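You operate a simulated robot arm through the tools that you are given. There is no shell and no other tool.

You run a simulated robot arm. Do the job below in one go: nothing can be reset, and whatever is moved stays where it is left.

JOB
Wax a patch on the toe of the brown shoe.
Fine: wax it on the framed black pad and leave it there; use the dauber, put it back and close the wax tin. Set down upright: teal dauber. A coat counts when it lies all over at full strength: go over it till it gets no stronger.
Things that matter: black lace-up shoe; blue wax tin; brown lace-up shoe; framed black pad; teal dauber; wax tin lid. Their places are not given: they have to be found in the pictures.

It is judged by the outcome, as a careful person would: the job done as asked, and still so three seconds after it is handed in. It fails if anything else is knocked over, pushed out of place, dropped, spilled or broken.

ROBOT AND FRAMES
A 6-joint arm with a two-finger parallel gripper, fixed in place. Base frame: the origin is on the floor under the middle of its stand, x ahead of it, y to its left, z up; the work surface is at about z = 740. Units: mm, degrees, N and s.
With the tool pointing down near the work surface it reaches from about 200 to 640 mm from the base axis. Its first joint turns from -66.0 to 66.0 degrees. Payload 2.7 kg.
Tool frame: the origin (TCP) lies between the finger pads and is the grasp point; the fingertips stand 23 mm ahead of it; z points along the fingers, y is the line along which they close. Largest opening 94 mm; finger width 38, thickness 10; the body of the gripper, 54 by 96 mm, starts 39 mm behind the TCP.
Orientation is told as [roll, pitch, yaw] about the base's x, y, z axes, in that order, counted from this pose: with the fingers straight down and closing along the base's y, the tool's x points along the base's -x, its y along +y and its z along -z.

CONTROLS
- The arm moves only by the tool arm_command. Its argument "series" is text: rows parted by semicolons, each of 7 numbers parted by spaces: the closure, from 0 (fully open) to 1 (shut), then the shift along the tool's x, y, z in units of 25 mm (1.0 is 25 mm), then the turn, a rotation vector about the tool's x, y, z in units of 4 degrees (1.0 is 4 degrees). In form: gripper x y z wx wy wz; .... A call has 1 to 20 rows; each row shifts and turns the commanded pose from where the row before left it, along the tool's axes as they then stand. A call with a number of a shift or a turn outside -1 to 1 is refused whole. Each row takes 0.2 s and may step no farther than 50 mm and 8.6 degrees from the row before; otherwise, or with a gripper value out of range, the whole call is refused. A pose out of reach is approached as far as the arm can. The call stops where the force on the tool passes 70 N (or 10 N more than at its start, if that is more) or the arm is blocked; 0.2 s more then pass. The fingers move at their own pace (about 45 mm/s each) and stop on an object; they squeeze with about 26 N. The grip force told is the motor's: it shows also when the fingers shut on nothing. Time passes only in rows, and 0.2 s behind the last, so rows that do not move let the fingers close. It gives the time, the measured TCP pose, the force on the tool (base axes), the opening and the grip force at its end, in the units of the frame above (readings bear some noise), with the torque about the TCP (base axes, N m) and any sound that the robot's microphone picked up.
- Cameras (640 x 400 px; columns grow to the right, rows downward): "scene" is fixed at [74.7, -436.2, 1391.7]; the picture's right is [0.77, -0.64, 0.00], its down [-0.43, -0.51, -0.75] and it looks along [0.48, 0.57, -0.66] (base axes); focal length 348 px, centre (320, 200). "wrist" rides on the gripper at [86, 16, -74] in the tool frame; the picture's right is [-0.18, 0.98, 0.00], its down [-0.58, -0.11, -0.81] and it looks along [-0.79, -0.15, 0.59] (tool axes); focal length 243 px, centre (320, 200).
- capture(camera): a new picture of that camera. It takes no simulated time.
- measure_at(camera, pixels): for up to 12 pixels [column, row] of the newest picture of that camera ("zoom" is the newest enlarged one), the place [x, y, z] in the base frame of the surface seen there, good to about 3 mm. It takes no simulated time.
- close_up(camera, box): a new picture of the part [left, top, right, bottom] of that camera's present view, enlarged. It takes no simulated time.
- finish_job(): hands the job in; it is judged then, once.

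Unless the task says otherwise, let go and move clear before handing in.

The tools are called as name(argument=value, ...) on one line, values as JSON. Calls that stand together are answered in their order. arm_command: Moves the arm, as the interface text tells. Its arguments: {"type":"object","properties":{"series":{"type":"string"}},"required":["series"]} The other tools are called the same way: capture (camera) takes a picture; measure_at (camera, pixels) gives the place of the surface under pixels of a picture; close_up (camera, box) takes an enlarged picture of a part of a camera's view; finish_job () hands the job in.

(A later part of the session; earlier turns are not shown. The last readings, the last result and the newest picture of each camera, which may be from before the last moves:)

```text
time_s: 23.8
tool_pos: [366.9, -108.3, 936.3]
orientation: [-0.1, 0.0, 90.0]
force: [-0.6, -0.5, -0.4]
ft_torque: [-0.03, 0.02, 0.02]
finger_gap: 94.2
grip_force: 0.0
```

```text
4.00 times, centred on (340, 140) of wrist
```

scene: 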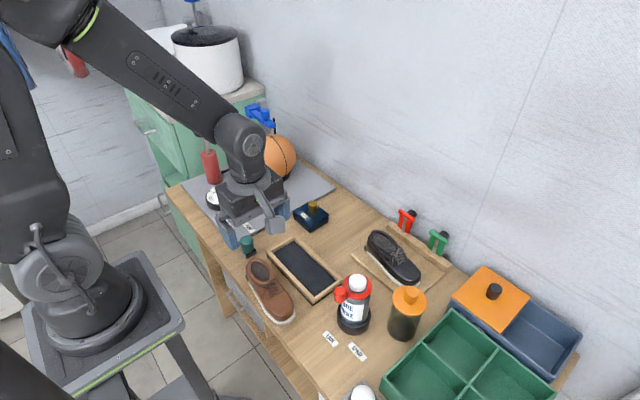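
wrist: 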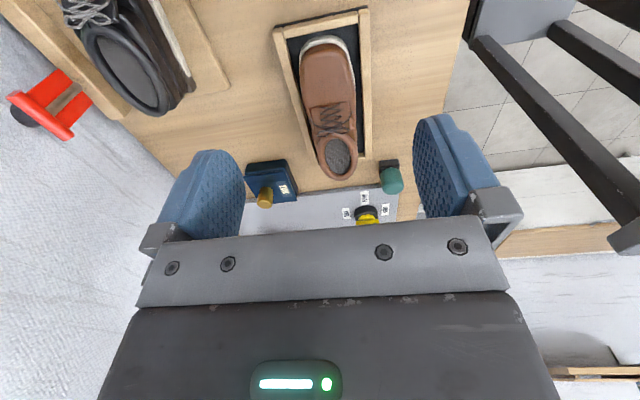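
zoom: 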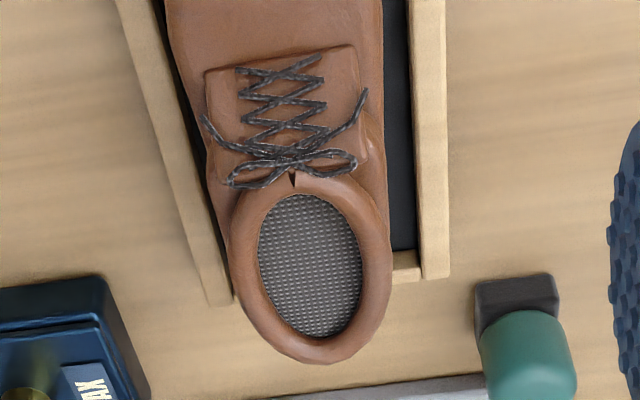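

The shoe lies flat: toe top ≈779 and collar ≈805 (both +7), heel at y≈42. Next is the lid; I'll measure the obstacles near it (ball, wall, bottle).

capture(camera="scene")

measure_at(camera="scene", pixels=[[255, 160], [275, 180], [290, 170], [265, 140], [356, 282], [350, 285], [339, 294], [347, 325], [405, 293], [430, 120], [380, 190], [330, 185]])

```text
taken
```

scene: 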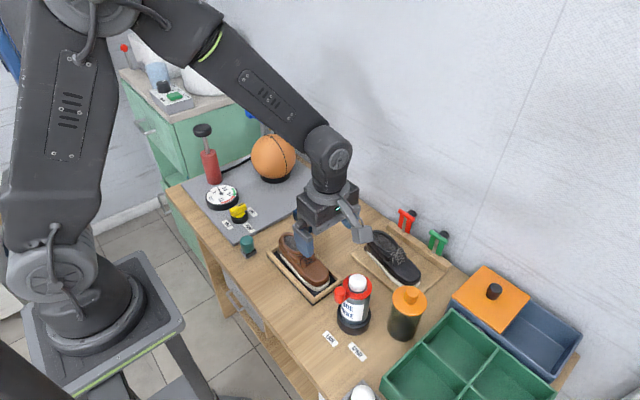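

```text
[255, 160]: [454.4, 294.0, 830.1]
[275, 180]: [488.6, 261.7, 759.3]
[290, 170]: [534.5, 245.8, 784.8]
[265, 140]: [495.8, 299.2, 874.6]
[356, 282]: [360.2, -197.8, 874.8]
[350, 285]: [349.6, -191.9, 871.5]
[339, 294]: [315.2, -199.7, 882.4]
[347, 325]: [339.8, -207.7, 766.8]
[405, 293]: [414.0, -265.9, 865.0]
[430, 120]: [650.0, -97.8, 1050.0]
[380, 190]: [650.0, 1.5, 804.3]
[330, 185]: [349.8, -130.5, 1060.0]
```

The bottle reaches z≈880 at (350,−198), so I'll use yaw 0 (camera on the robot's side) for the lid and dauber work. Moving above the tin and turning.

arm_command(series="0 -0.95 -0.595 0 0 0 0; 0 -0.95 -0.595 0 0 0 0; 0 -0.95 -0.595 0 0 0 0; 0 -0.95 -0.595 0 0 0 0; 0 -0.95 -0.595 0 0 0 0; 0 -0.95 -0.595 0 0 0 0; 0 -0.95 -0.595 0 0 0 0; 0 -0.95 -0.595 0 0 0 0; 0 0 0 0 0 0 1; 0 0 0 0 0 0 1; 0 0 0 0 0 0 1; 0 0 0 0 0 0 1; 0 0 0 0 0 0 1; 0 0 0 0 0 0 1; 0 0 0 0 0 0 1; 0 0 0 0 0 0 1; 0 0 0 0 0 0 1; 0 0 0 0 0 0 1; 0 0 0 0 0 0 1; 0 0 0 0 0 0 1")

arm_command(series="0 0 0 0 0 0 1; 0 0 0 0 0 0 1; 0 0 0 0 0 0 1; 0 0 0 0 0 0 1; 0 0 0 0 0 0 1; 0 0 0 0 0 0 1; 0 0 0 0 0 0 1; 0 0 0 0 0 0 1; 0 0 0 0 0 0 1; 0 0 0 0 0 0 1; 0 0 0 0 0 0 0.5")

capture(camera="wrist")

close_up(camera="wrist", box=[220, 0, 420, 150])

```text
time_s: 28.0
tool_pos: [486.4, 83.3, 936.5]
orientation: [0.1, 0.0, 41.9]
force: [-0.5, -0.1, 0.7]
ft_torque: [0.02, -0.01, 0.01]
finger_gap: 94.1
grip_force: 0.1
```

```text
time_s: 30.4
tool_pos: [485.3, 83.3, 934.9]
orientation: [0.0, 0.0, -0.2]
force: [0.1, -0.6, -0.2]
ft_torque: [0.01, 0.01, -0.02]
finger_gap: 93.9
grip_force: 0.0
```

```text
taken
```

wrist: 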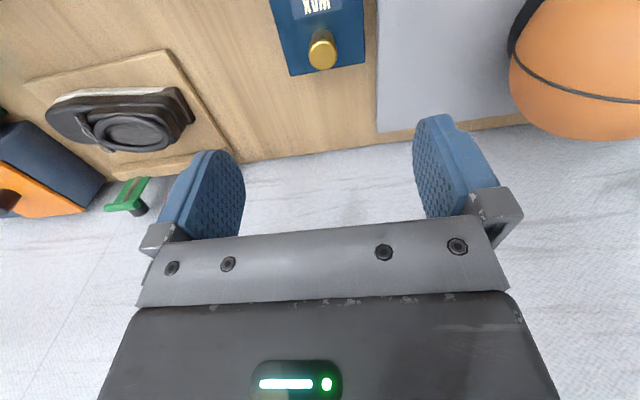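

```text
2.67 times, centred on (320, 75) of wrist
```

zoom: 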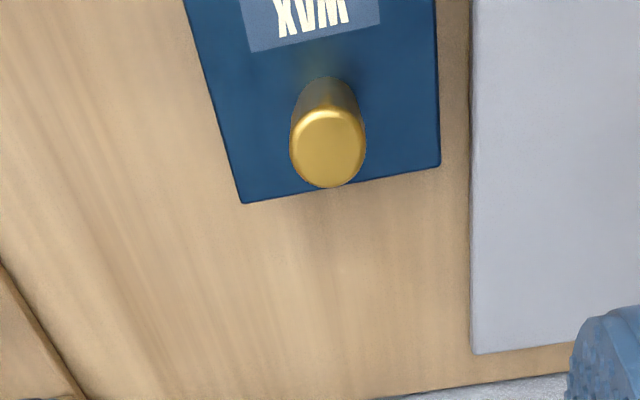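

measure_at(camera="zoom", pixels=[[328, 130], [328, 150], [295, 140], [362, 145], [328, 175], [328, 90], [243, 200], [438, 163], [205, 60], [436, 20], [340, 183], [470, 200]])

measure_at(camera="wrist", pixels=[[165, 52], [25, 82], [225, 150], [232, 155], [120, 80], [130, 150], [140, 40], [250, 60], [380, 130], [200, 120], [120, 180], [60, 70]])

```text
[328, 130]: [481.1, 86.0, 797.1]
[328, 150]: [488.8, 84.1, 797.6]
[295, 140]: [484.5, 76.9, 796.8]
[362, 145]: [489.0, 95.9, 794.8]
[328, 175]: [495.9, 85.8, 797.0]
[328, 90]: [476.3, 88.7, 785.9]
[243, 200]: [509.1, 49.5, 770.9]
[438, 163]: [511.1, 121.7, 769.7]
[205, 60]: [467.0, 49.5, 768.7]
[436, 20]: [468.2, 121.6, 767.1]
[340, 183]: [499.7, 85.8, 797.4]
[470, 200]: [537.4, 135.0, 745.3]
```

```text
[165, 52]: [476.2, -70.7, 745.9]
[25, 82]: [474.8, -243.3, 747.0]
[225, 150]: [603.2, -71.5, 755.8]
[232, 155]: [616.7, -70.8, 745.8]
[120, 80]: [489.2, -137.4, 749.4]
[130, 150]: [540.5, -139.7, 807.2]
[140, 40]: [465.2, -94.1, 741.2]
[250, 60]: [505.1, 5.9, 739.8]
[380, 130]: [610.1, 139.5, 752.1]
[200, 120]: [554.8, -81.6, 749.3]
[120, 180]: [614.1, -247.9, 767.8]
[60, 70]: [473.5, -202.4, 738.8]
```

The knob's centre is about (488,86), top 797, on the lid whose centre is near (480,85). I'll align and descend to z≈797 with the fingers part-open.

arm_command(series="0.4 -0.11 0.11 0.7 0 0 0; 0.4 0 0 0.9 0 0 0; 0.4 0 0 0.9 0 0 0; 0.4 0 0 0.9 0 0 0; 0.4 0 0 0.7 0 0 0; 0.4 0 0 0.5 0 0 0; 0.4 0 0 0 0 0 0")

capture(camera="wrist")

close_up(camera="scene", box=[270, 160, 370, 260])

```text
time_s: 32.0
tool_pos: [490.0, 84.9, 819.5]
orientation: [0.0, -0.1, -0.1]
force: [0.2, -0.6, 0.1]
ft_torque: [0.0, 0.01, -0.01]
finger_gap: 56.2
grip_force: 0.1
```

```text
taken
```

wrist: 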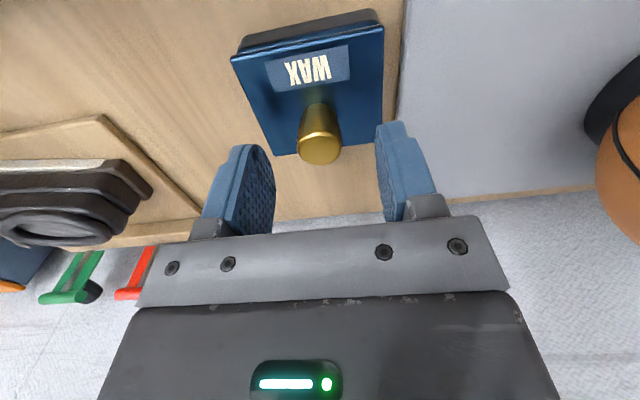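

```text
4.00 times, centred on (320, 210) of scene
```

zoom: 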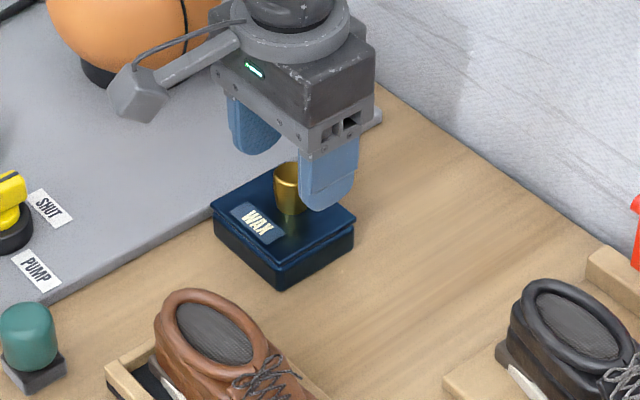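

The knob is between the fingers; I'll re-measure it from this closer view.

measure_at(camera="wrist", pixels=[[320, 150], [303, 150], [339, 150], [320, 162], [320, 138], [309, 120], [336, 120], [233, 60], [383, 30], [270, 150], [382, 118], [305, 45]])

```text
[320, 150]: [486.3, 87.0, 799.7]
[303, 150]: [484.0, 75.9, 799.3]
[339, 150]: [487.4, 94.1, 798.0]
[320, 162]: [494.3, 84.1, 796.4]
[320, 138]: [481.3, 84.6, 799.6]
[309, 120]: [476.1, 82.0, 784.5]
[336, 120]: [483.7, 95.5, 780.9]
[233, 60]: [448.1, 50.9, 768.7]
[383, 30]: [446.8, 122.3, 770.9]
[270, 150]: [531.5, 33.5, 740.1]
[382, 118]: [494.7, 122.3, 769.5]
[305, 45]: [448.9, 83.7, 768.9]
```

The knob centre is (487.5,85.5), matching the TCP. I'll go down 22 mm and close on it.

arm_command(series="0.4 0 0 0.5 0 0 0; 0.4 0 0 0.38 0 0 0; 0.4 0 0 0 0 0 0; 1 0 0 0 0 0 0; 1 0 0 0 0 0 0; 1 0 0 0 0 0 0; 1 0 0 0 0 0 0")

capture(camera="wrist")

```text
time_s: 33.6
tool_pos: [491.1, 86.0, 796.8]
orientation: [0.1, 0.1, 0.0]
force: [0.1, -1.4, -1.8]
ft_torque: [0.2, -0.01, -0.01]
finger_gap: 23.3
grip_force: 45.0
```

```text
taken
```

wrist: 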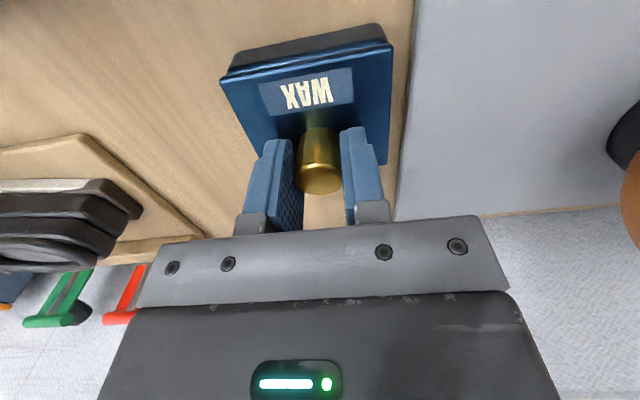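

The fingers appear to be just reaching the knob (gap 23 mm). I'll wait a little for the grip to settle.

arm_command(series="1 0 0 0 0 0 0; 1 0 0 0 0 0 0")

close_up(camera="wrist", box=[220, 20, 420, 230])

```text
time_s: 34.2
tool_pos: [489.2, 84.9, 797.1]
orientation: [0.0, 0.0, 0.0]
force: [1.3, -3.5, -2.5]
ft_torque: [0.18, -0.08, 0.0]
finger_gap: 23.3
grip_force: 44.6
```

```text
1.90 times, centred on (320, 125) of wrist
```

zoom: 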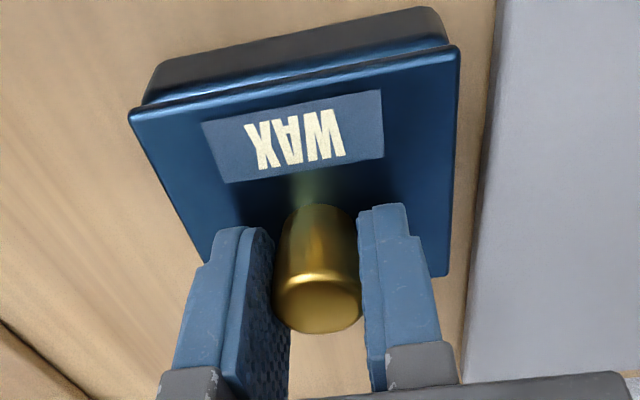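

The grip holds at 23 mm. I'll lift slowly a few millimetres and watch whether the lid comes off freely.

arm_command(series="1 0 0 -0.06 0 0 0; 1 0 0 -0.06 0 0 0; 1 0 0 -0.06 0 0 0; 1 0 0 0 0 0 0")

close_up(camera="scene", box=[280, 170, 350, 240])

```text
time_s: 35.2
tool_pos: [487.1, 84.3, 800.0]
orientation: [-0.1, 0.2, 0.0]
force: [13.1, -3.2, -37.2]
ft_torque: [0.21, -0.28, 0.01]
finger_gap: 23.2
grip_force: 44.8
```

```text
5.71 times, centred on (315, 205) of scene
```

zoom: 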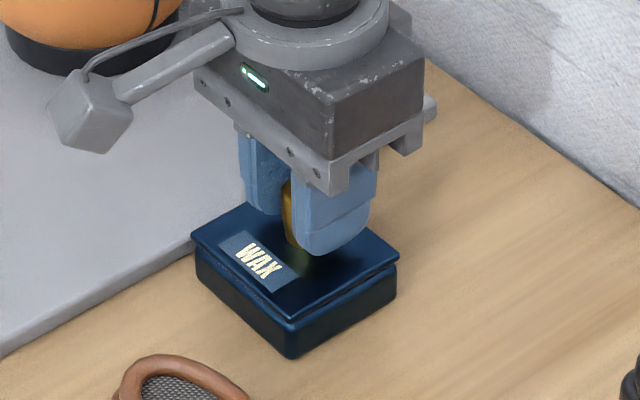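

Pulling 3 mm up already gives −37 N in z and +13 N in x, so the lid resists. I'll look closely at the lid seam for a hinge or catch before pulling more.

close_up(camera="scene", box=[295, 200, 335, 235])

close_up(camera="wrist", box=[210, 10, 410, 130])

measure_at(camera="wrist", pixels=[[225, 80], [388, 45], [255, 135], [382, 158], [305, 90], [240, 60], [375, 28]])

```text
11.43 times, centred on (315, 218) of scene
```

zoom: 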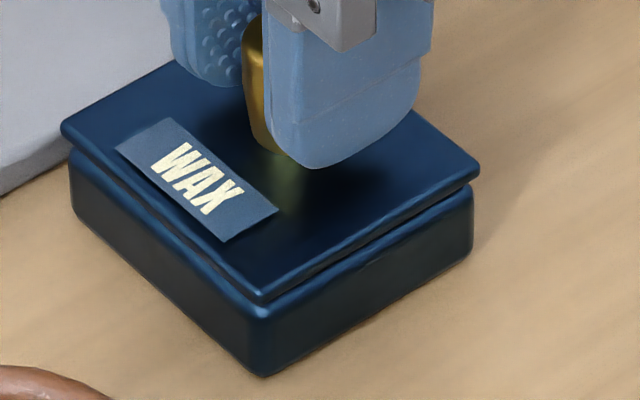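

```text
3.20 times, centred on (310, 70) of wrist
```

zoom: 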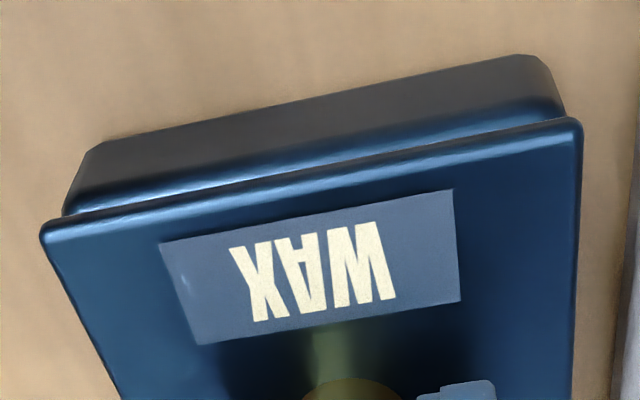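

```text
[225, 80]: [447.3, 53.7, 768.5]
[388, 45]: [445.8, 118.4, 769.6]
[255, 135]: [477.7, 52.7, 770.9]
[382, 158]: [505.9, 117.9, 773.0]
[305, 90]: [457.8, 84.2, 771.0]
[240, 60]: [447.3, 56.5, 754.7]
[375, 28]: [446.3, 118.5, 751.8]
```

The seam view doesn't show a clear hinge; the far edge may have risen slightly. I'll sample more lid points for tilt.

capture(camera="wrist")

measure_at(camera="wrist", pixels=[[384, 150], [384, 140], [383, 120], [385, 90], [386, 60], [240, 100], [250, 125], [230, 85], [258, 140], [300, 120], [340, 115], [380, 160]])

close_up(camera="scene", box=[298, 202, 333, 237])

measure_at(camera="scene", pixels=[[330, 216], [325, 220], [310, 229], [305, 223], [298, 213], [320, 222]])

```text
taken
```

wrist: 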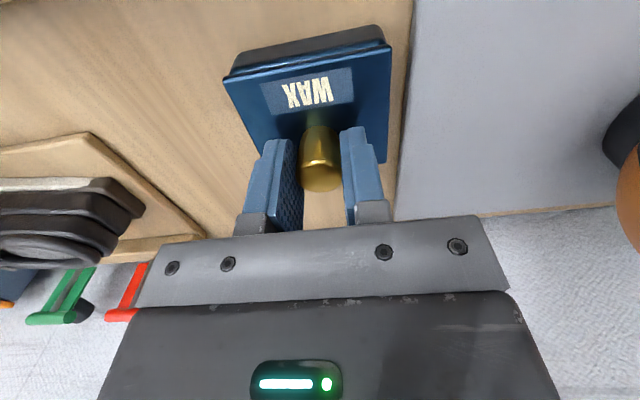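

```text
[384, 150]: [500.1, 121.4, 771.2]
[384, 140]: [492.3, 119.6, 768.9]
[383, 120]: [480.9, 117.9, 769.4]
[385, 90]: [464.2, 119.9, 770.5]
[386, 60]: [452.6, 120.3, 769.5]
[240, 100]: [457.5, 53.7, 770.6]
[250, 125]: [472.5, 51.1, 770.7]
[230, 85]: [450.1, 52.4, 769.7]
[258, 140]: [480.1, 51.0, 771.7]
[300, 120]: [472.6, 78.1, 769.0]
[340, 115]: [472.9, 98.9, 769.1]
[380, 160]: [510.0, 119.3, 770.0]
```

```text
11.43 times, centred on (316, 220) of scene
```

zoom: 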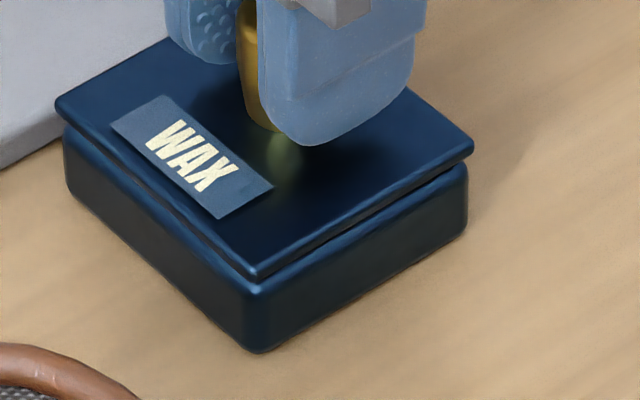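

```text
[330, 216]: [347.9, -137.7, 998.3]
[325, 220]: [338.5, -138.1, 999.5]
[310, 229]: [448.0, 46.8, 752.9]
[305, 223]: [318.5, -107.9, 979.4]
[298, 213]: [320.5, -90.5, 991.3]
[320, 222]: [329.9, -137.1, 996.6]
```

The lid stayed flat at z≈770 under 37 N, so it is not simply lifted; it may slide. I'll release the vertical load, then nudge 3 mm toward the robot and read the force.

arm_command(series="1 0 0 0.06 0 0 0; 1 0 0 0.06 0 0 0; 1 0 0 0.06 0 0 0; 1 0 0 0 0 0 0")

arm_command(series="1 0.06 0 0 0 0 0; 1 0.06 0 0 0 0 0; 1 0 0 0 0 0 0")

capture(camera="wrist")

close_up(camera="scene", box=[298, 202, 333, 237])

```text
time_s: 36.2
tool_pos: [487.5, 86.2, 800.1]
orientation: [-0.1, -0.1, 0.0]
force: [-14.6, -8.7, 22.2]
ft_torque: [0.12, 1.13, 0.02]
finger_gap: 23.1
grip_force: 44.6
```

```text
time_s: 37.0
tool_pos: [488.3, 85.4, 799.8]
orientation: [0.1, -0.6, 0.0]
force: [12.8, -15.8, 21.8]
ft_torque: [-0.4, 0.14, -0.02]
finger_gap: 23.3
grip_force: 45.0
```

```text
taken
```

wrist: 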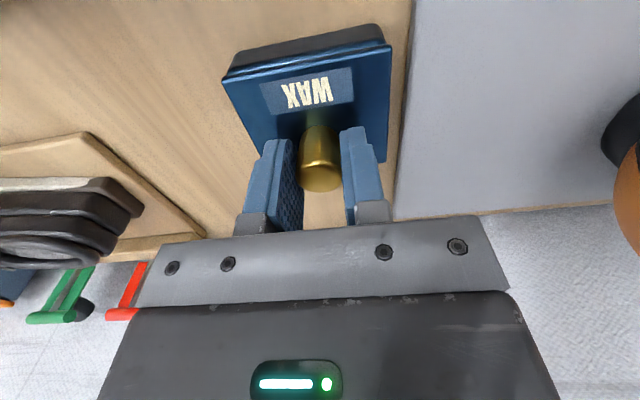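

```text
11.43 times, centred on (316, 220) of scene
```

zoom: 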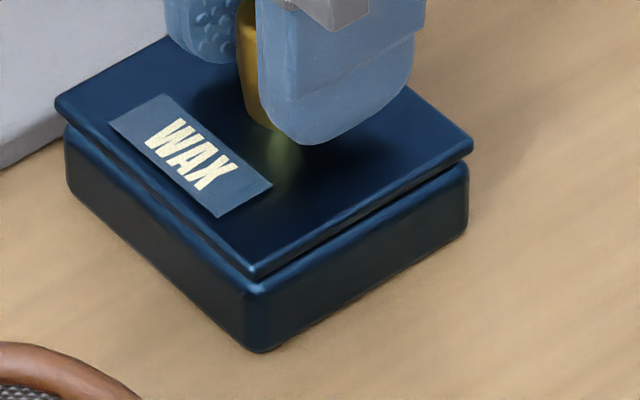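

The force swings ±20–37 N with little motion, so the lid is firmly constrained. I'll let go and look at the tin from its far sides to find a hinge or catch.

arm_command(series="1 -0.06 0 -0.06 0 0 0; 0.4 0 0 0 0 0 0; 0.4 0 0 0 0 0 0; 0.4 0 0 0 0 0 0")

close_up(camera="scene", box=[298, 202, 333, 237])

capture(camera="wrist")

```text
time_s: 38.0
tool_pos: [486.1, 86.8, 798.8]
orientation: [0.0, 0.1, -0.1]
force: [0.0, -0.2, 0.3]
ft_torque: [-0.02, -0.03, -0.04]
finger_gap: 56.4
grip_force: 0.1
```

```text
11.43 times, centred on (316, 220) of scene
```

zoom: 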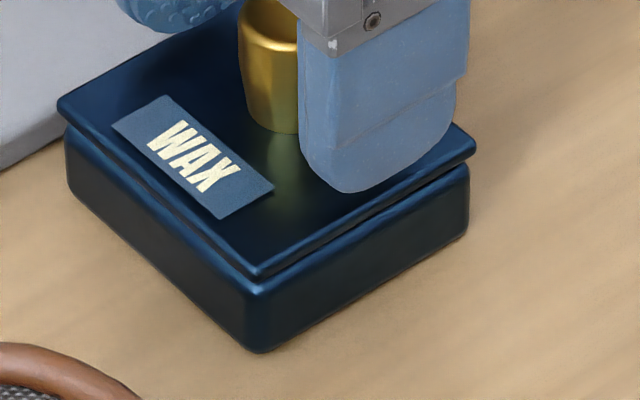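

```text
taken
```

wrist: 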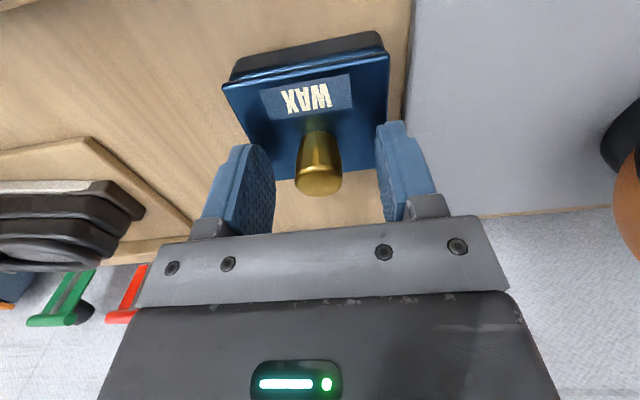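

Released. I'll rise and swing the camera round to the +y side of the tin (yaw −90) to view its far edges.

arm_command(series="0.4 0 0 -0.8 0 0 0; 0.4 0 0 -1 0 0 0; 0.4 -0.6 0 -1 0 0 0; 0.4 -0.6 0 -1 0 0 0; 0.4 -0.6 0 0 0 0 1; 0.4 0 0 0 0 0 1; 0.4 0 0 0 0 0 1; 0.4 0 0 0 0 0 1; 0.4 0 0 0 0 0 1; 0.4 0 0 0 0 0 1; 0.4 0 0 0 0 0 1; 0.4 0 0 0 0 0 1; 0.4 0 0 0 0 0 1; 0.4 0 0 0 0 0 1; 0.4 0 0 0 0 0 1; 0.4 0 0 0 0 0 1; 0.4 0 0 0 0 0 1; 0.4 0 0 0 0 0 1; 0.4 0 0 0 0 0 1; 0.4 0 0 0 0 0 1")

arm_command(series="0.4 0 0 0 0 0 1; 0.4 0 0 0 0 0 1; 0.4 0 0 0 0 0 1; 0.4 0 0 0 0 0 1; 0.4 0 0 0 0 0 1; 0.4 0 0 0 0 0 1; 0.4 0 0 0 0 0 1; 0.4 0 0 0 0 0 1; 0.4 0 0 0 0 0 1; 0.4 0 0 0 0 0 1; 0.4 0 0 0 0 0 1; 0.4 0 0 0 0 0 1; 0.4 0 0 0 0 0 1; 0.4 0 0 0 0 0 1; 0.4 0 0 0 0 0 1; 0.4 0 0 0 0 0 1; 0.4 0 0 0 0 0 0")

capture(camera="wrist")

```text
time_s: 42.2
tool_pos: [532.4, 84.6, 895.0]
orientation: [0.0, 0.0, -64.1]
force: [0.8, -0.4, -0.3]
ft_torque: [-0.01, 0.0, 0.02]
finger_gap: 56.4
grip_force: 0.0
```

```text
time_s: 45.8
tool_pos: [531.7, 86.7, 893.6]
orientation: [0.0, -0.1, -128.1]
force: [-0.1, -0.4, -0.3]
ft_torque: [0.02, 0.01, 0.0]
finger_gap: 56.7
grip_force: 0.0
```

```text
taken
```

wrist: 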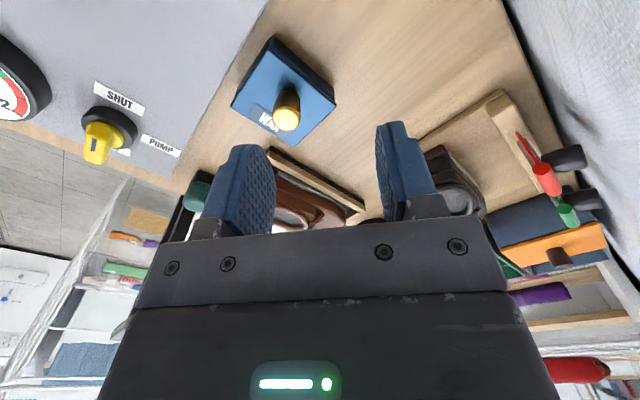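

close_up(camera="wrist", box=[210, 20, 350, 150])

measure_at(camera="wrist", pixels=[[272, 40], [333, 97], [233, 105], [300, 145], [285, 120], [285, 95], [250, 55], [280, 38], [265, 70], [310, 90], [336, 104], [290, 60]])

```text
3.08 times, centred on (280, 85) of wrist
```

zoom: 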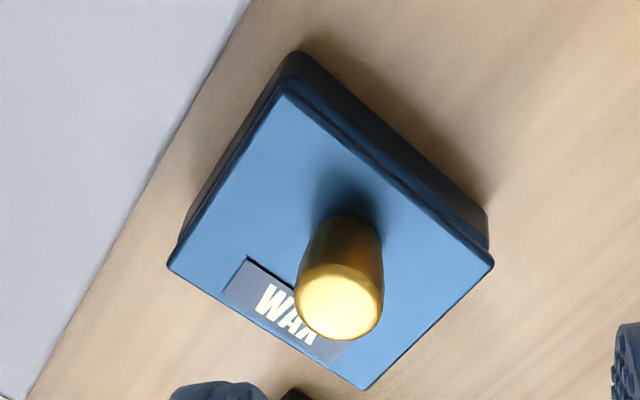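

```text
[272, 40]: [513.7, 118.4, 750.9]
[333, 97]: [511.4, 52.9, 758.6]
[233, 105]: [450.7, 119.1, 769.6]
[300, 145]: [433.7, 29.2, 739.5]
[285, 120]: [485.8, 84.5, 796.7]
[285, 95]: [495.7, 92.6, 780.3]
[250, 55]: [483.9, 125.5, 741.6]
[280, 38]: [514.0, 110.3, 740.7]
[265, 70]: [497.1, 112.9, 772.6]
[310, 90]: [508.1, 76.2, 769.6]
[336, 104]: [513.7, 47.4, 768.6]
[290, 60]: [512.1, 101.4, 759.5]
```

No hinge shows on any side; the lid is a plain plate with its knob offset toward +x, and the zooms show it did not move at all under 37 N of pull. I'll re-grip with the fingers closing along x (yaw −90), so I can test whether it slides.

arm_command(series="0.4 0 0 0 0 0 -1; 0.4 0 0 0 0 0 -1; 0.4 0 0 0 0 0 -1; 0.4 0 0 0 0 0 -1; 0.4 0 0 0 0 0 -1; 0.4 0 0 0 0 0 -1; 0.4 0 0 0 0 0 -1; 0.4 0 0 0 0 0 -1; 0.4 0 0 0 0 0 -1; 0.4 0 0 0 0 0 -0.5; 0.4 0 -0.6 0 0 0 0; 0.4 0 -0.6 0 0 0 0; 0.4 0 -0.6 0 0 0 0; 0.4 0 0 0 0 0 0")

capture(camera="wrist")

close_up(camera="wrist", box=[220, 20, 420, 160])

```text
time_s: 48.8
tool_pos: [487.8, 85.9, 893.2]
orientation: [0.0, -0.1, -90.0]
force: [-0.6, 0.1, -0.6]
ft_torque: [-0.02, -0.01, -0.02]
finger_gap: 56.1
grip_force: 0.1
```

```text
taken
```

wrist: 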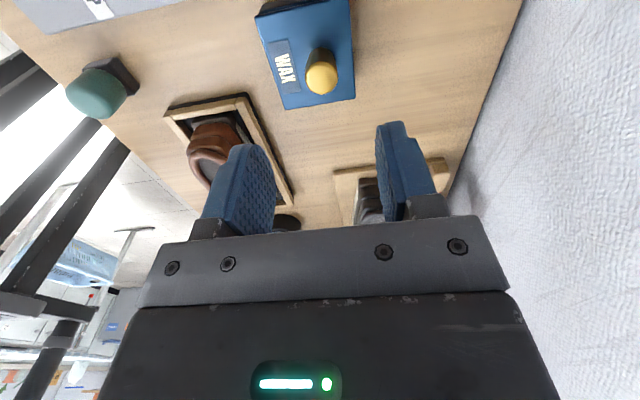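

```text
2.86 times, centred on (320, 90) of wrist
```

zoom: 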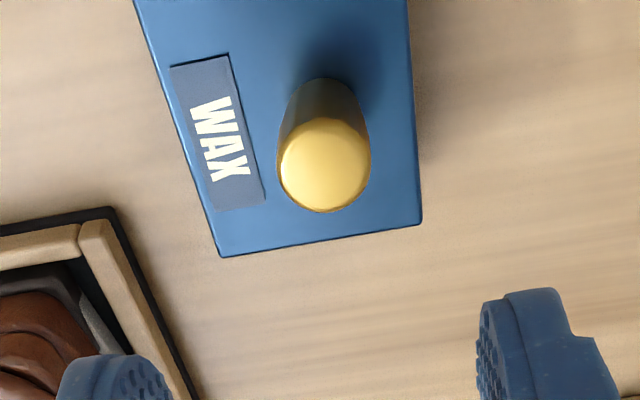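

I'll measure the knob centre from this side before descending.

measure_at(camera="zoom", pixels=[[325, 165], [283, 165], [368, 165], [325, 130], [325, 205], [322, 85], [225, 250], [418, 220], [145, 20], [408, 20], [300, 20], [340, 240]])

```text
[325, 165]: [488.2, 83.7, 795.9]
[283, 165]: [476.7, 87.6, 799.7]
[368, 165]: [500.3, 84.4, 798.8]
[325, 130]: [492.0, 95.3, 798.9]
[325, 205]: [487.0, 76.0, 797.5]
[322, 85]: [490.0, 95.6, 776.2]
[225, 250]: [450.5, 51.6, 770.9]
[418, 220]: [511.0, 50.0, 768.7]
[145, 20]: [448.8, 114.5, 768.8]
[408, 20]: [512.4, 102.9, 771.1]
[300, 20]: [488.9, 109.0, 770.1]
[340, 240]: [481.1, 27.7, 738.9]
```

The knob centre is (488.5,85.6), dia ≈23. I'll descend to z≈795.5 and grip.

arm_command(series="0.4 0 0 0.9 0 0 0; 0.4 0 0 0.9 0 0 0; 0.4 0 0 0.9 0 0 0; 0.4 0 0 0.7 0 0 0; 0.4 0 0.03 0.4 0 0 0; 0.4 0 0 0.1 0 0 0; 0.4 0 0 0 0 0 0; 1 0 0 0 0 0 0; 1 0 0 0 0 0 0; 1 0 0 0 0 0 0; 1 0 0 0 0 0 0; 1 0 0 0 0 0 0")

capture(camera="wrist")

close_up(camera="scene", box=[298, 202, 333, 237])

```text
time_s: 51.4
tool_pos: [488.0, 84.9, 797.2]
orientation: [0.1, 0.0, -90.0]
force: [-0.5, 0.4, -1.2]
ft_torque: [0.02, -0.01, 0.01]
finger_gap: 22.9
grip_force: 45.3
```

```text
taken
```

wrist: 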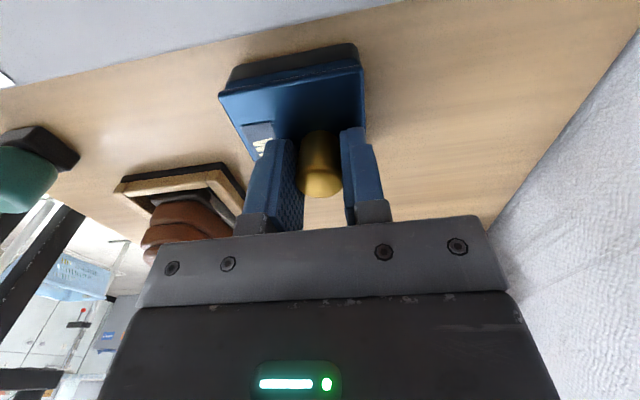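

```text
11.43 times, centred on (316, 220) of scene
```

zoom: 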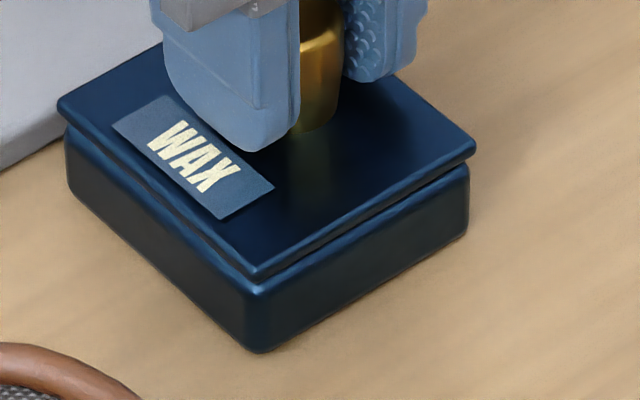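

Centred grip, near-zero force. I'll push 3 mm toward +x and read the force.

arm_command(series="1 0 0.06 0 0 0 0; 1 0 0.06 0 0 0 0; 1 0 0 0 0 0 0")

close_up(camera="scene", box=[298, 202, 333, 237])

```text
time_s: 52.2
tool_pos: [487.8, 86.1, 797.2]
orientation: [-0.5, -0.1, -90.0]
force: [-35.1, -2.4, 28.6]
ft_torque: [0.84, 0.22, -0.04]
finger_gap: 23.1
grip_force: 45.2
```

```text
11.43 times, centred on (316, 220) of scene
```

zoom: 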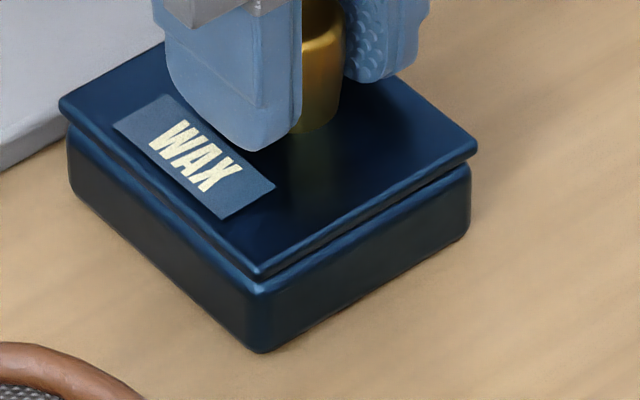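

Rigid in +x (−35 N, lid unmoved relative to body). I'll undo that and test −x by the same amount.

arm_command(series="1 0 -0.06 0 0 0 0; 1 0 -0.06 0 0 0 0; 1 0 0 0 0 0 0")

arm_command(series="1 0 -0.06 0 0 0 0; 1 0 -0.04 0 0 0 0; 1 0 0 0 0 0 0")

close_up(camera="scene", box=[298, 202, 333, 237])

```text
time_s: 53.0
tool_pos: [486.7, 84.3, 797.4]
orientation: [0.0, 0.0, -89.9]
force: [-10.9, -0.6, 10.0]
ft_torque: [-1.24, 0.23, 0.03]
finger_gap: 23.0
grip_force: 45.0
```

```text
time_s: 53.8
tool_pos: [487.5, 86.6, 796.6]
orientation: [0.5, 0.1, -90.0]
force: [15.5, -6.3, -0.6]
ft_torque: [-0.27, -0.12, 0.0]
finger_gap: 22.8
grip_force: 45.1
```

```text
11.43 times, centred on (316, 220) of scene
```

zoom: 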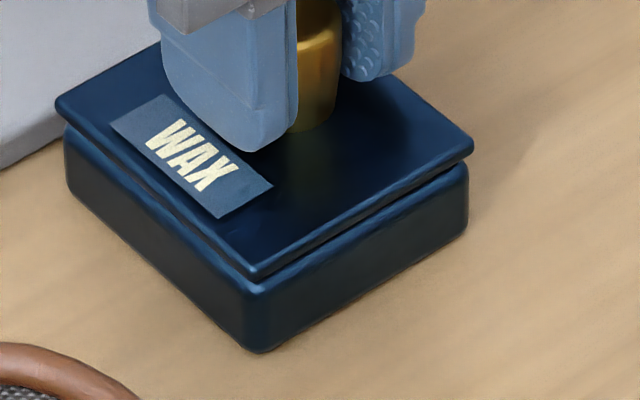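

Rigid in −x too (tin and lid move together, under 0.5 mm). I'll recentre, then test +y and −y.

arm_command(series="1 0 0.06 0 0 0 0; 1 0.06 0 0 0 0 0; 1 0.06 0 0 0 0 0; 1 0 0 0 0 0 0")

close_up(camera="scene", box=[298, 202, 333, 237])

arm_command(series="1 -0.06 0 0 0 0 0; 1 -0.06 0 0 0 0 0; 1 -0.06 0 0 0 0 0; 1 -0.06 0 0 0 0 0; 1 0 0 0 0 0 0")

close_up(camera="scene", box=[298, 202, 333, 237])

```text
time_s: 54.8
tool_pos: [488.2, 87.1, 797.6]
orientation: [0.1, 0.0, -90.0]
force: [21.4, -24.3, 0.5]
ft_torque: [0.18, -0.14, -0.11]
finger_gap: 22.9
grip_force: 45.5
```

```text
11.43 times, centred on (316, 220) of scene
```

zoom: 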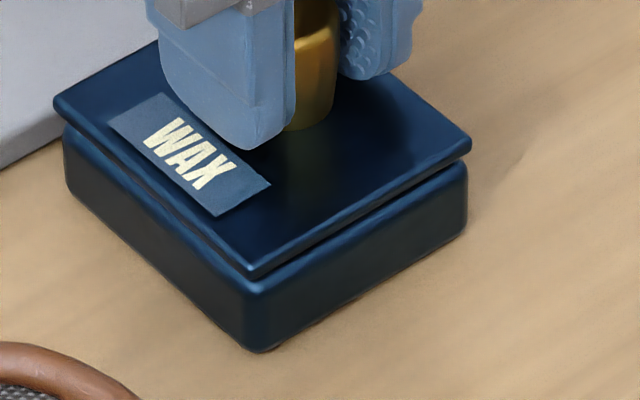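

```text
time_s: 56.0
tool_pos: [488.5, 82.2, 797.0]
orientation: [0.1, 0.1, -89.9]
force: [20.1, 0.6, -2.1]
ft_torque: [0.17, -0.12, 0.38]
finger_gap: 22.7
grip_force: 44.6
```

```text
11.43 times, centred on (316, 220) of scene
```

zoom: 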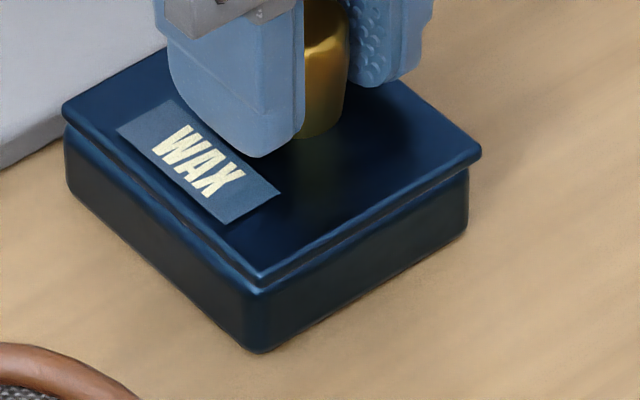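

The lid slides: moving toward −y the force is only ~0.6 N and the lid shifted ~3 mm relative to the body. I'll relieve the leftover x load and slide it 12 mm further in small steps.

arm_command(series="1 0 0.07 0 0 0 0; 1 -0.1 0 0 0 0 0; 1 -0.1 0 0 0 0 0; 1 -0.1 0 0 0 0 0; 1 -0.1 0 0 0 0 0; 1 -0.1 0 0 0 0 0; 1 0 0 0 0 0 0")

close_up(camera="scene", box=[295, 195, 345, 245])

```text
time_s: 57.6
tool_pos: [487.7, 71.0, 797.6]
orientation: [0.0, 0.0, -90.0]
force: [-2.2, 0.7, 17.5]
ft_torque: [0.21, 0.04, -0.07]
finger_gap: 22.9
grip_force: 45.2
```

```text
8.00 times, centred on (320, 220) of scene
```

zoom: 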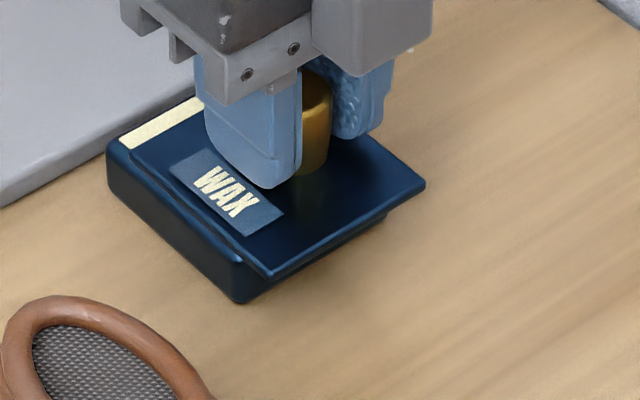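

The lid is sliding toward −y and the pale wax shows at the +y end. I'll ease the 17 N vertical load by 1 mm and keep sliding.

arm_command(series="1 0 0 -0.05 0 0 0; 1 -0.2 0 0 0 0 0; 1 -0.2 0 0 0 0 0; 1 -0.2 0 0 0 0 0; 1 -0.2 0 0 0 0 0; 1 0 0 0 0 0 0")

close_up(camera="scene", box=[295, 195, 345, 245])

```text
time_s: 59.0
tool_pos: [487.1, 51.2, 796.2]
orientation: [0.0, 0.0, -90.0]
force: [10.9, -0.6, -13.8]
ft_torque: [-0.28, -0.24, 0.06]
finger_gap: 22.9
grip_force: 44.8
```

```text
8.00 times, centred on (320, 220) of scene
```

zoom: 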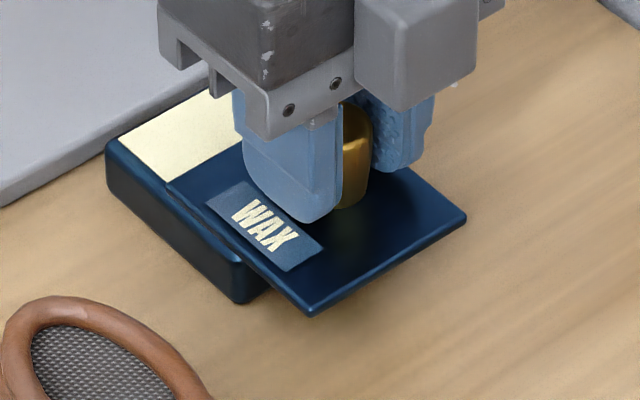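

More than half open; I'll trim the vertical load and slide another 20 mm, watching for an end stop.

arm_command(series="1 0 0.03 0.025 0 0 0; 1 -0.2 0 0 0 0 0; 1 -0.2 0 0 0 0 0; 1 -0.2 0 0 0 0 0; 1 -0.2 0 0 0 0 0; 1 0 0 0 0 0 0")

close_up(camera="scene", box=[295, 195, 345, 245])

```text
time_s: 60.4
tool_pos: [489.0, 29.8, 795.5]
orientation: [-0.2, 0.0, -90.0]
force: [-6.5, -0.2, -11.0]
ft_torque: [-0.04, -0.02, -0.07]
finger_gap: 23.1
grip_force: 45.5
```

```text
8.00 times, centred on (320, 220) of scene
```

zoom: 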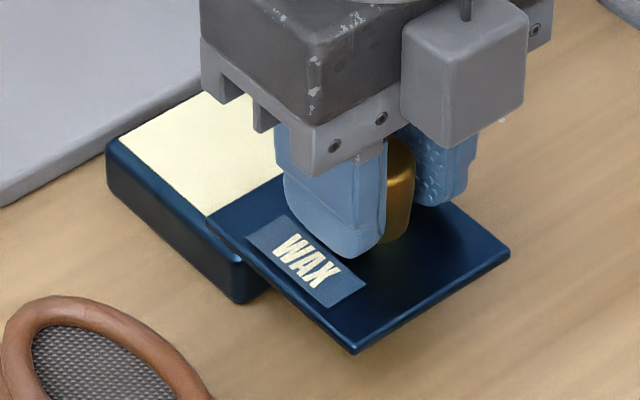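

The lid is about 56 mm open with plenty of wax showing. I'll trim the residual forces before letting go, so the lid isn't jerked.

arm_command(series="1 0 -0.02 0.03 0 0 0; 1 0 0 0 0 0 0")

```text
time_s: 61.0
tool_pos: [489.2, 31.1, 797.6]
orientation: [-0.2, 0.1, -90.0]
force: [-9.0, -0.1, -7.1]
ft_torque: [-0.31, 0.1, -0.06]
finger_gap: 22.9
grip_force: 44.7
```

Still −9 N in x and −7 N in z; a bit more trim.

arm_command(series="1 0 -0.03 0.02 0 0 0; 1 0 0 0 0 0 0")

```text
time_s: 61.6
tool_pos: [487.9, 30.9, 797.4]
orientation: [0.1, 0.1, -90.0]
force: [-11.2, -0.1, 3.0]
ft_torque: [-0.24, 0.12, -0.03]
finger_gap: 22.8
grip_force: 44.8
```

The loads are small now. I'll open the fingers and check that the lid stays put.

arm_command(series="0.5 0 0 0 0 0 0; 0.5 0 0 0 0 0 0; 0.5 0 0 0 0 0 0")

close_up(camera="scene", box=[295, 195, 345, 245])

```text
time_s: 62.4
tool_pos: [488.8, 30.1, 796.2]
orientation: [-0.1, -0.1, -90.0]
force: [0.6, 0.2, 0.1]
ft_torque: [0.03, 0.01, -0.01]
finger_gap: 47.2
grip_force: 0.1
```

```text
8.00 times, centred on (320, 220) of scene
```

zoom: 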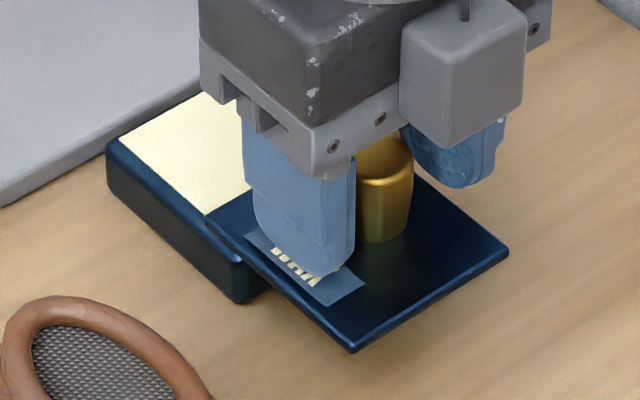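

The lid stays in place with the fingers open. I'll rise and measure the open tin's wax area.

arm_command(series="0.4 0 0 -0.6 0 0 0; 0.4 0 0 -0.9 0 0 0; 0.4 0 0 -1 0 0 0; 0.4 0 0 -1 0 0 0; 0.4 1 0 -0.5 0 0 0; 0.4 1 0 0 0 0 0; 0.4 0 0 0 0 0 0")

capture(camera="wrist")

capture(camera="scene")

close_up(camera="scene", box=[285, 190, 345, 240])

```text
time_s: 64.0
tool_pos: [486.1, 81.0, 895.9]
orientation: [0.0, 0.0, -90.0]
force: [-0.2, 0.2, -0.9]
ft_torque: [-0.01, 0.01, 0.02]
finger_gap: 56.2
grip_force: 0.0
```

```text
taken
```

wrist: 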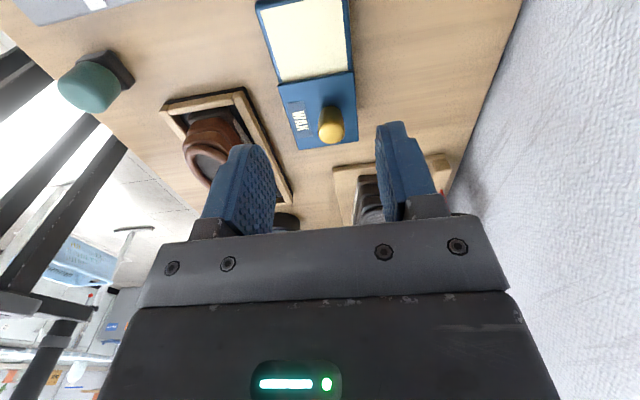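

```text
taken
```

scene: 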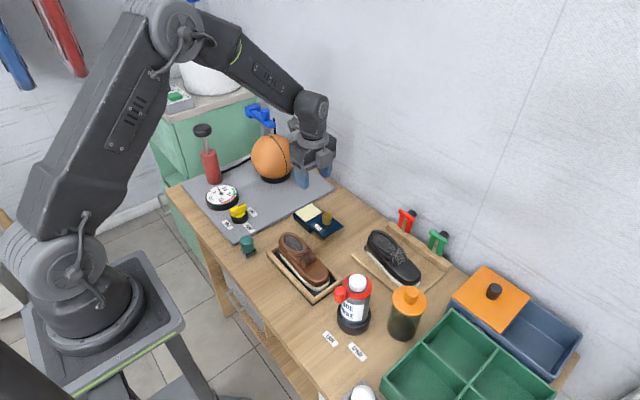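

```text
8.00 times, centred on (315, 215) of scene
```

zoom: 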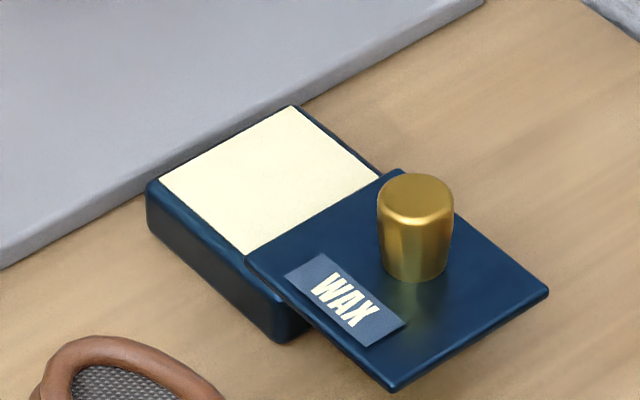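

measure_at(camera="zoom", pixels=[[165, 180], [290, 112], [370, 178], [250, 248], [270, 180], [220, 200], [300, 150], [330, 180], [155, 185], [395, 180], [415, 195], [400, 380]])

measure_at(camera="wrist", pixels=[[305, 40], [275, 50], [340, 60], [285, 75], [345, 70], [262, 12], [345, 5], [330, 125], [90, 90], [110, 60], [130, 80], [75, 85]])

close_up(camera="scene", box=[170, 110, 290, 250])

```text
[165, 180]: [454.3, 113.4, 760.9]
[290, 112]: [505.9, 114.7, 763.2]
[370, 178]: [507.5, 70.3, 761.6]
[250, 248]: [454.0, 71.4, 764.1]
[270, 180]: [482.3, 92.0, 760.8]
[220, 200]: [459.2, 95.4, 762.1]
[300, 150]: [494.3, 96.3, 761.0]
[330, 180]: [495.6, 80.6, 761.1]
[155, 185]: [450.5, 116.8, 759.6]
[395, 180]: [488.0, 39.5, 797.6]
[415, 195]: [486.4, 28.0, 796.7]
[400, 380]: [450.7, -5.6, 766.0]
```

```text
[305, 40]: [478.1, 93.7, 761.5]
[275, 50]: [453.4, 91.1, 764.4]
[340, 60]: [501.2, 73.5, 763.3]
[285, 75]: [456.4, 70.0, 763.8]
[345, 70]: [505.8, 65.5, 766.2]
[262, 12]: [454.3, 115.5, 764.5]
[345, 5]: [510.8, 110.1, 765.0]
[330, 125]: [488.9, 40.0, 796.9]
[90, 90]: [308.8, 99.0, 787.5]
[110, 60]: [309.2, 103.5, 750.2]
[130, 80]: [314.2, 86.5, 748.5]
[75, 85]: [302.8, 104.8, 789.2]
```

```text
2.86 times, centred on (230, 180) of scene
```

zoom: 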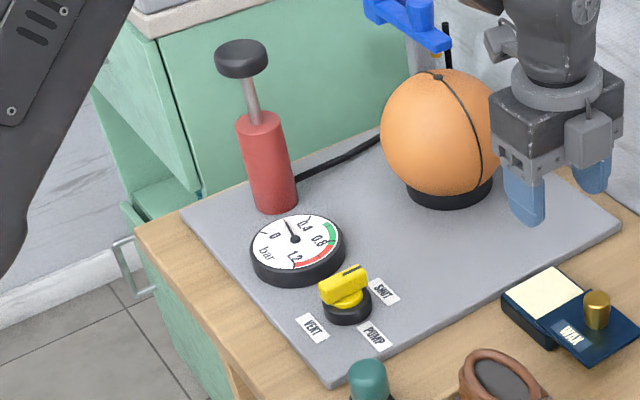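

The wax spans x 454–507, y 70–115 at z≈761.5. Now I'll move above the dauber at (294,93.5).

arm_command(series="0.4 0.06 -0.96 0 0 0 0; 0.4 0.06 -0.96 0 0 0 0; 0.4 0.06 -0.96 0 0 0 0; 0.4 0.06 -0.96 0 0 0 0; 0.4 0.06 -0.96 0 0 0 0; 0.4 0.06 -0.96 0 0 0 0; 0.4 0.06 -0.96 0 0 0 0; 0.4 0.06 -0.96 0 0 0 0; 0.4 0 0 0 0 0 0")

capture(camera="wrist")

close_up(camera="wrist", box=[220, 0, 420, 150])

```text
time_s: 66.0
tool_pos: [293.7, 91.1, 894.9]
orientation: [-0.1, 0.0, -90.0]
force: [-1.0, -1.3, -0.4]
ft_torque: [0.01, -0.01, -0.01]
finger_gap: 56.7
grip_force: 0.2
```

```text
taken
```

wrist: 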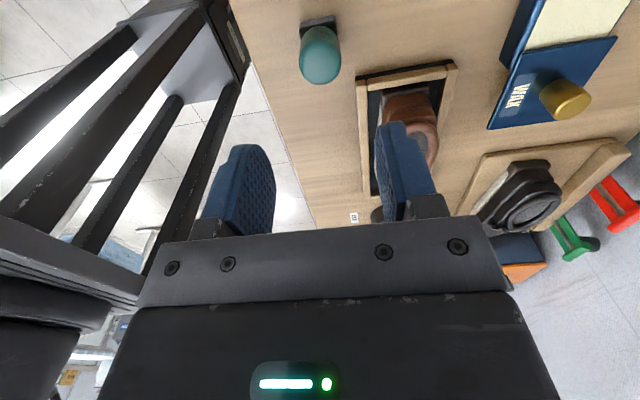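

```text
2.67 times, centred on (320, 75) of wrist
```

zoom: 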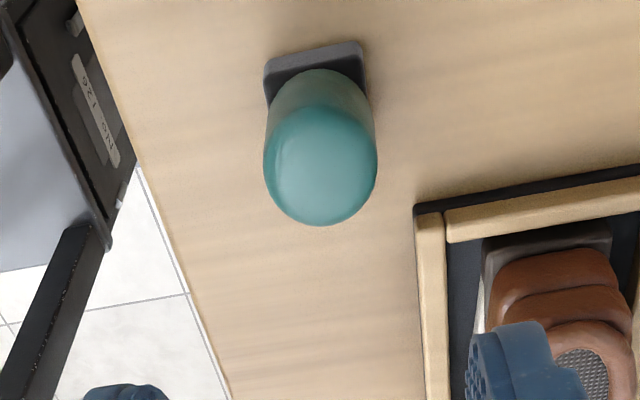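

measure_at(camera="zoom", pixels=[[320, 160], [268, 160], [374, 160], [320, 115], [320, 220], [320, 200], [268, 60], [360, 48], [268, 90], [367, 85], [320, 80], [310, 50]])

```text
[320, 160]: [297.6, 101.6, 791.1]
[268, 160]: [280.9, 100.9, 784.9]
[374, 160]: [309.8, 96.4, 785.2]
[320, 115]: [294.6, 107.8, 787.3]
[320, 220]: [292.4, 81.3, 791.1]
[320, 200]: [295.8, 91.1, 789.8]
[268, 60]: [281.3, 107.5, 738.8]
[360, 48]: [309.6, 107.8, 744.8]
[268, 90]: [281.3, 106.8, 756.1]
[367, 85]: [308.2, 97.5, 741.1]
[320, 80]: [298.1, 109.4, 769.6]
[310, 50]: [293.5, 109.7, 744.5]
```

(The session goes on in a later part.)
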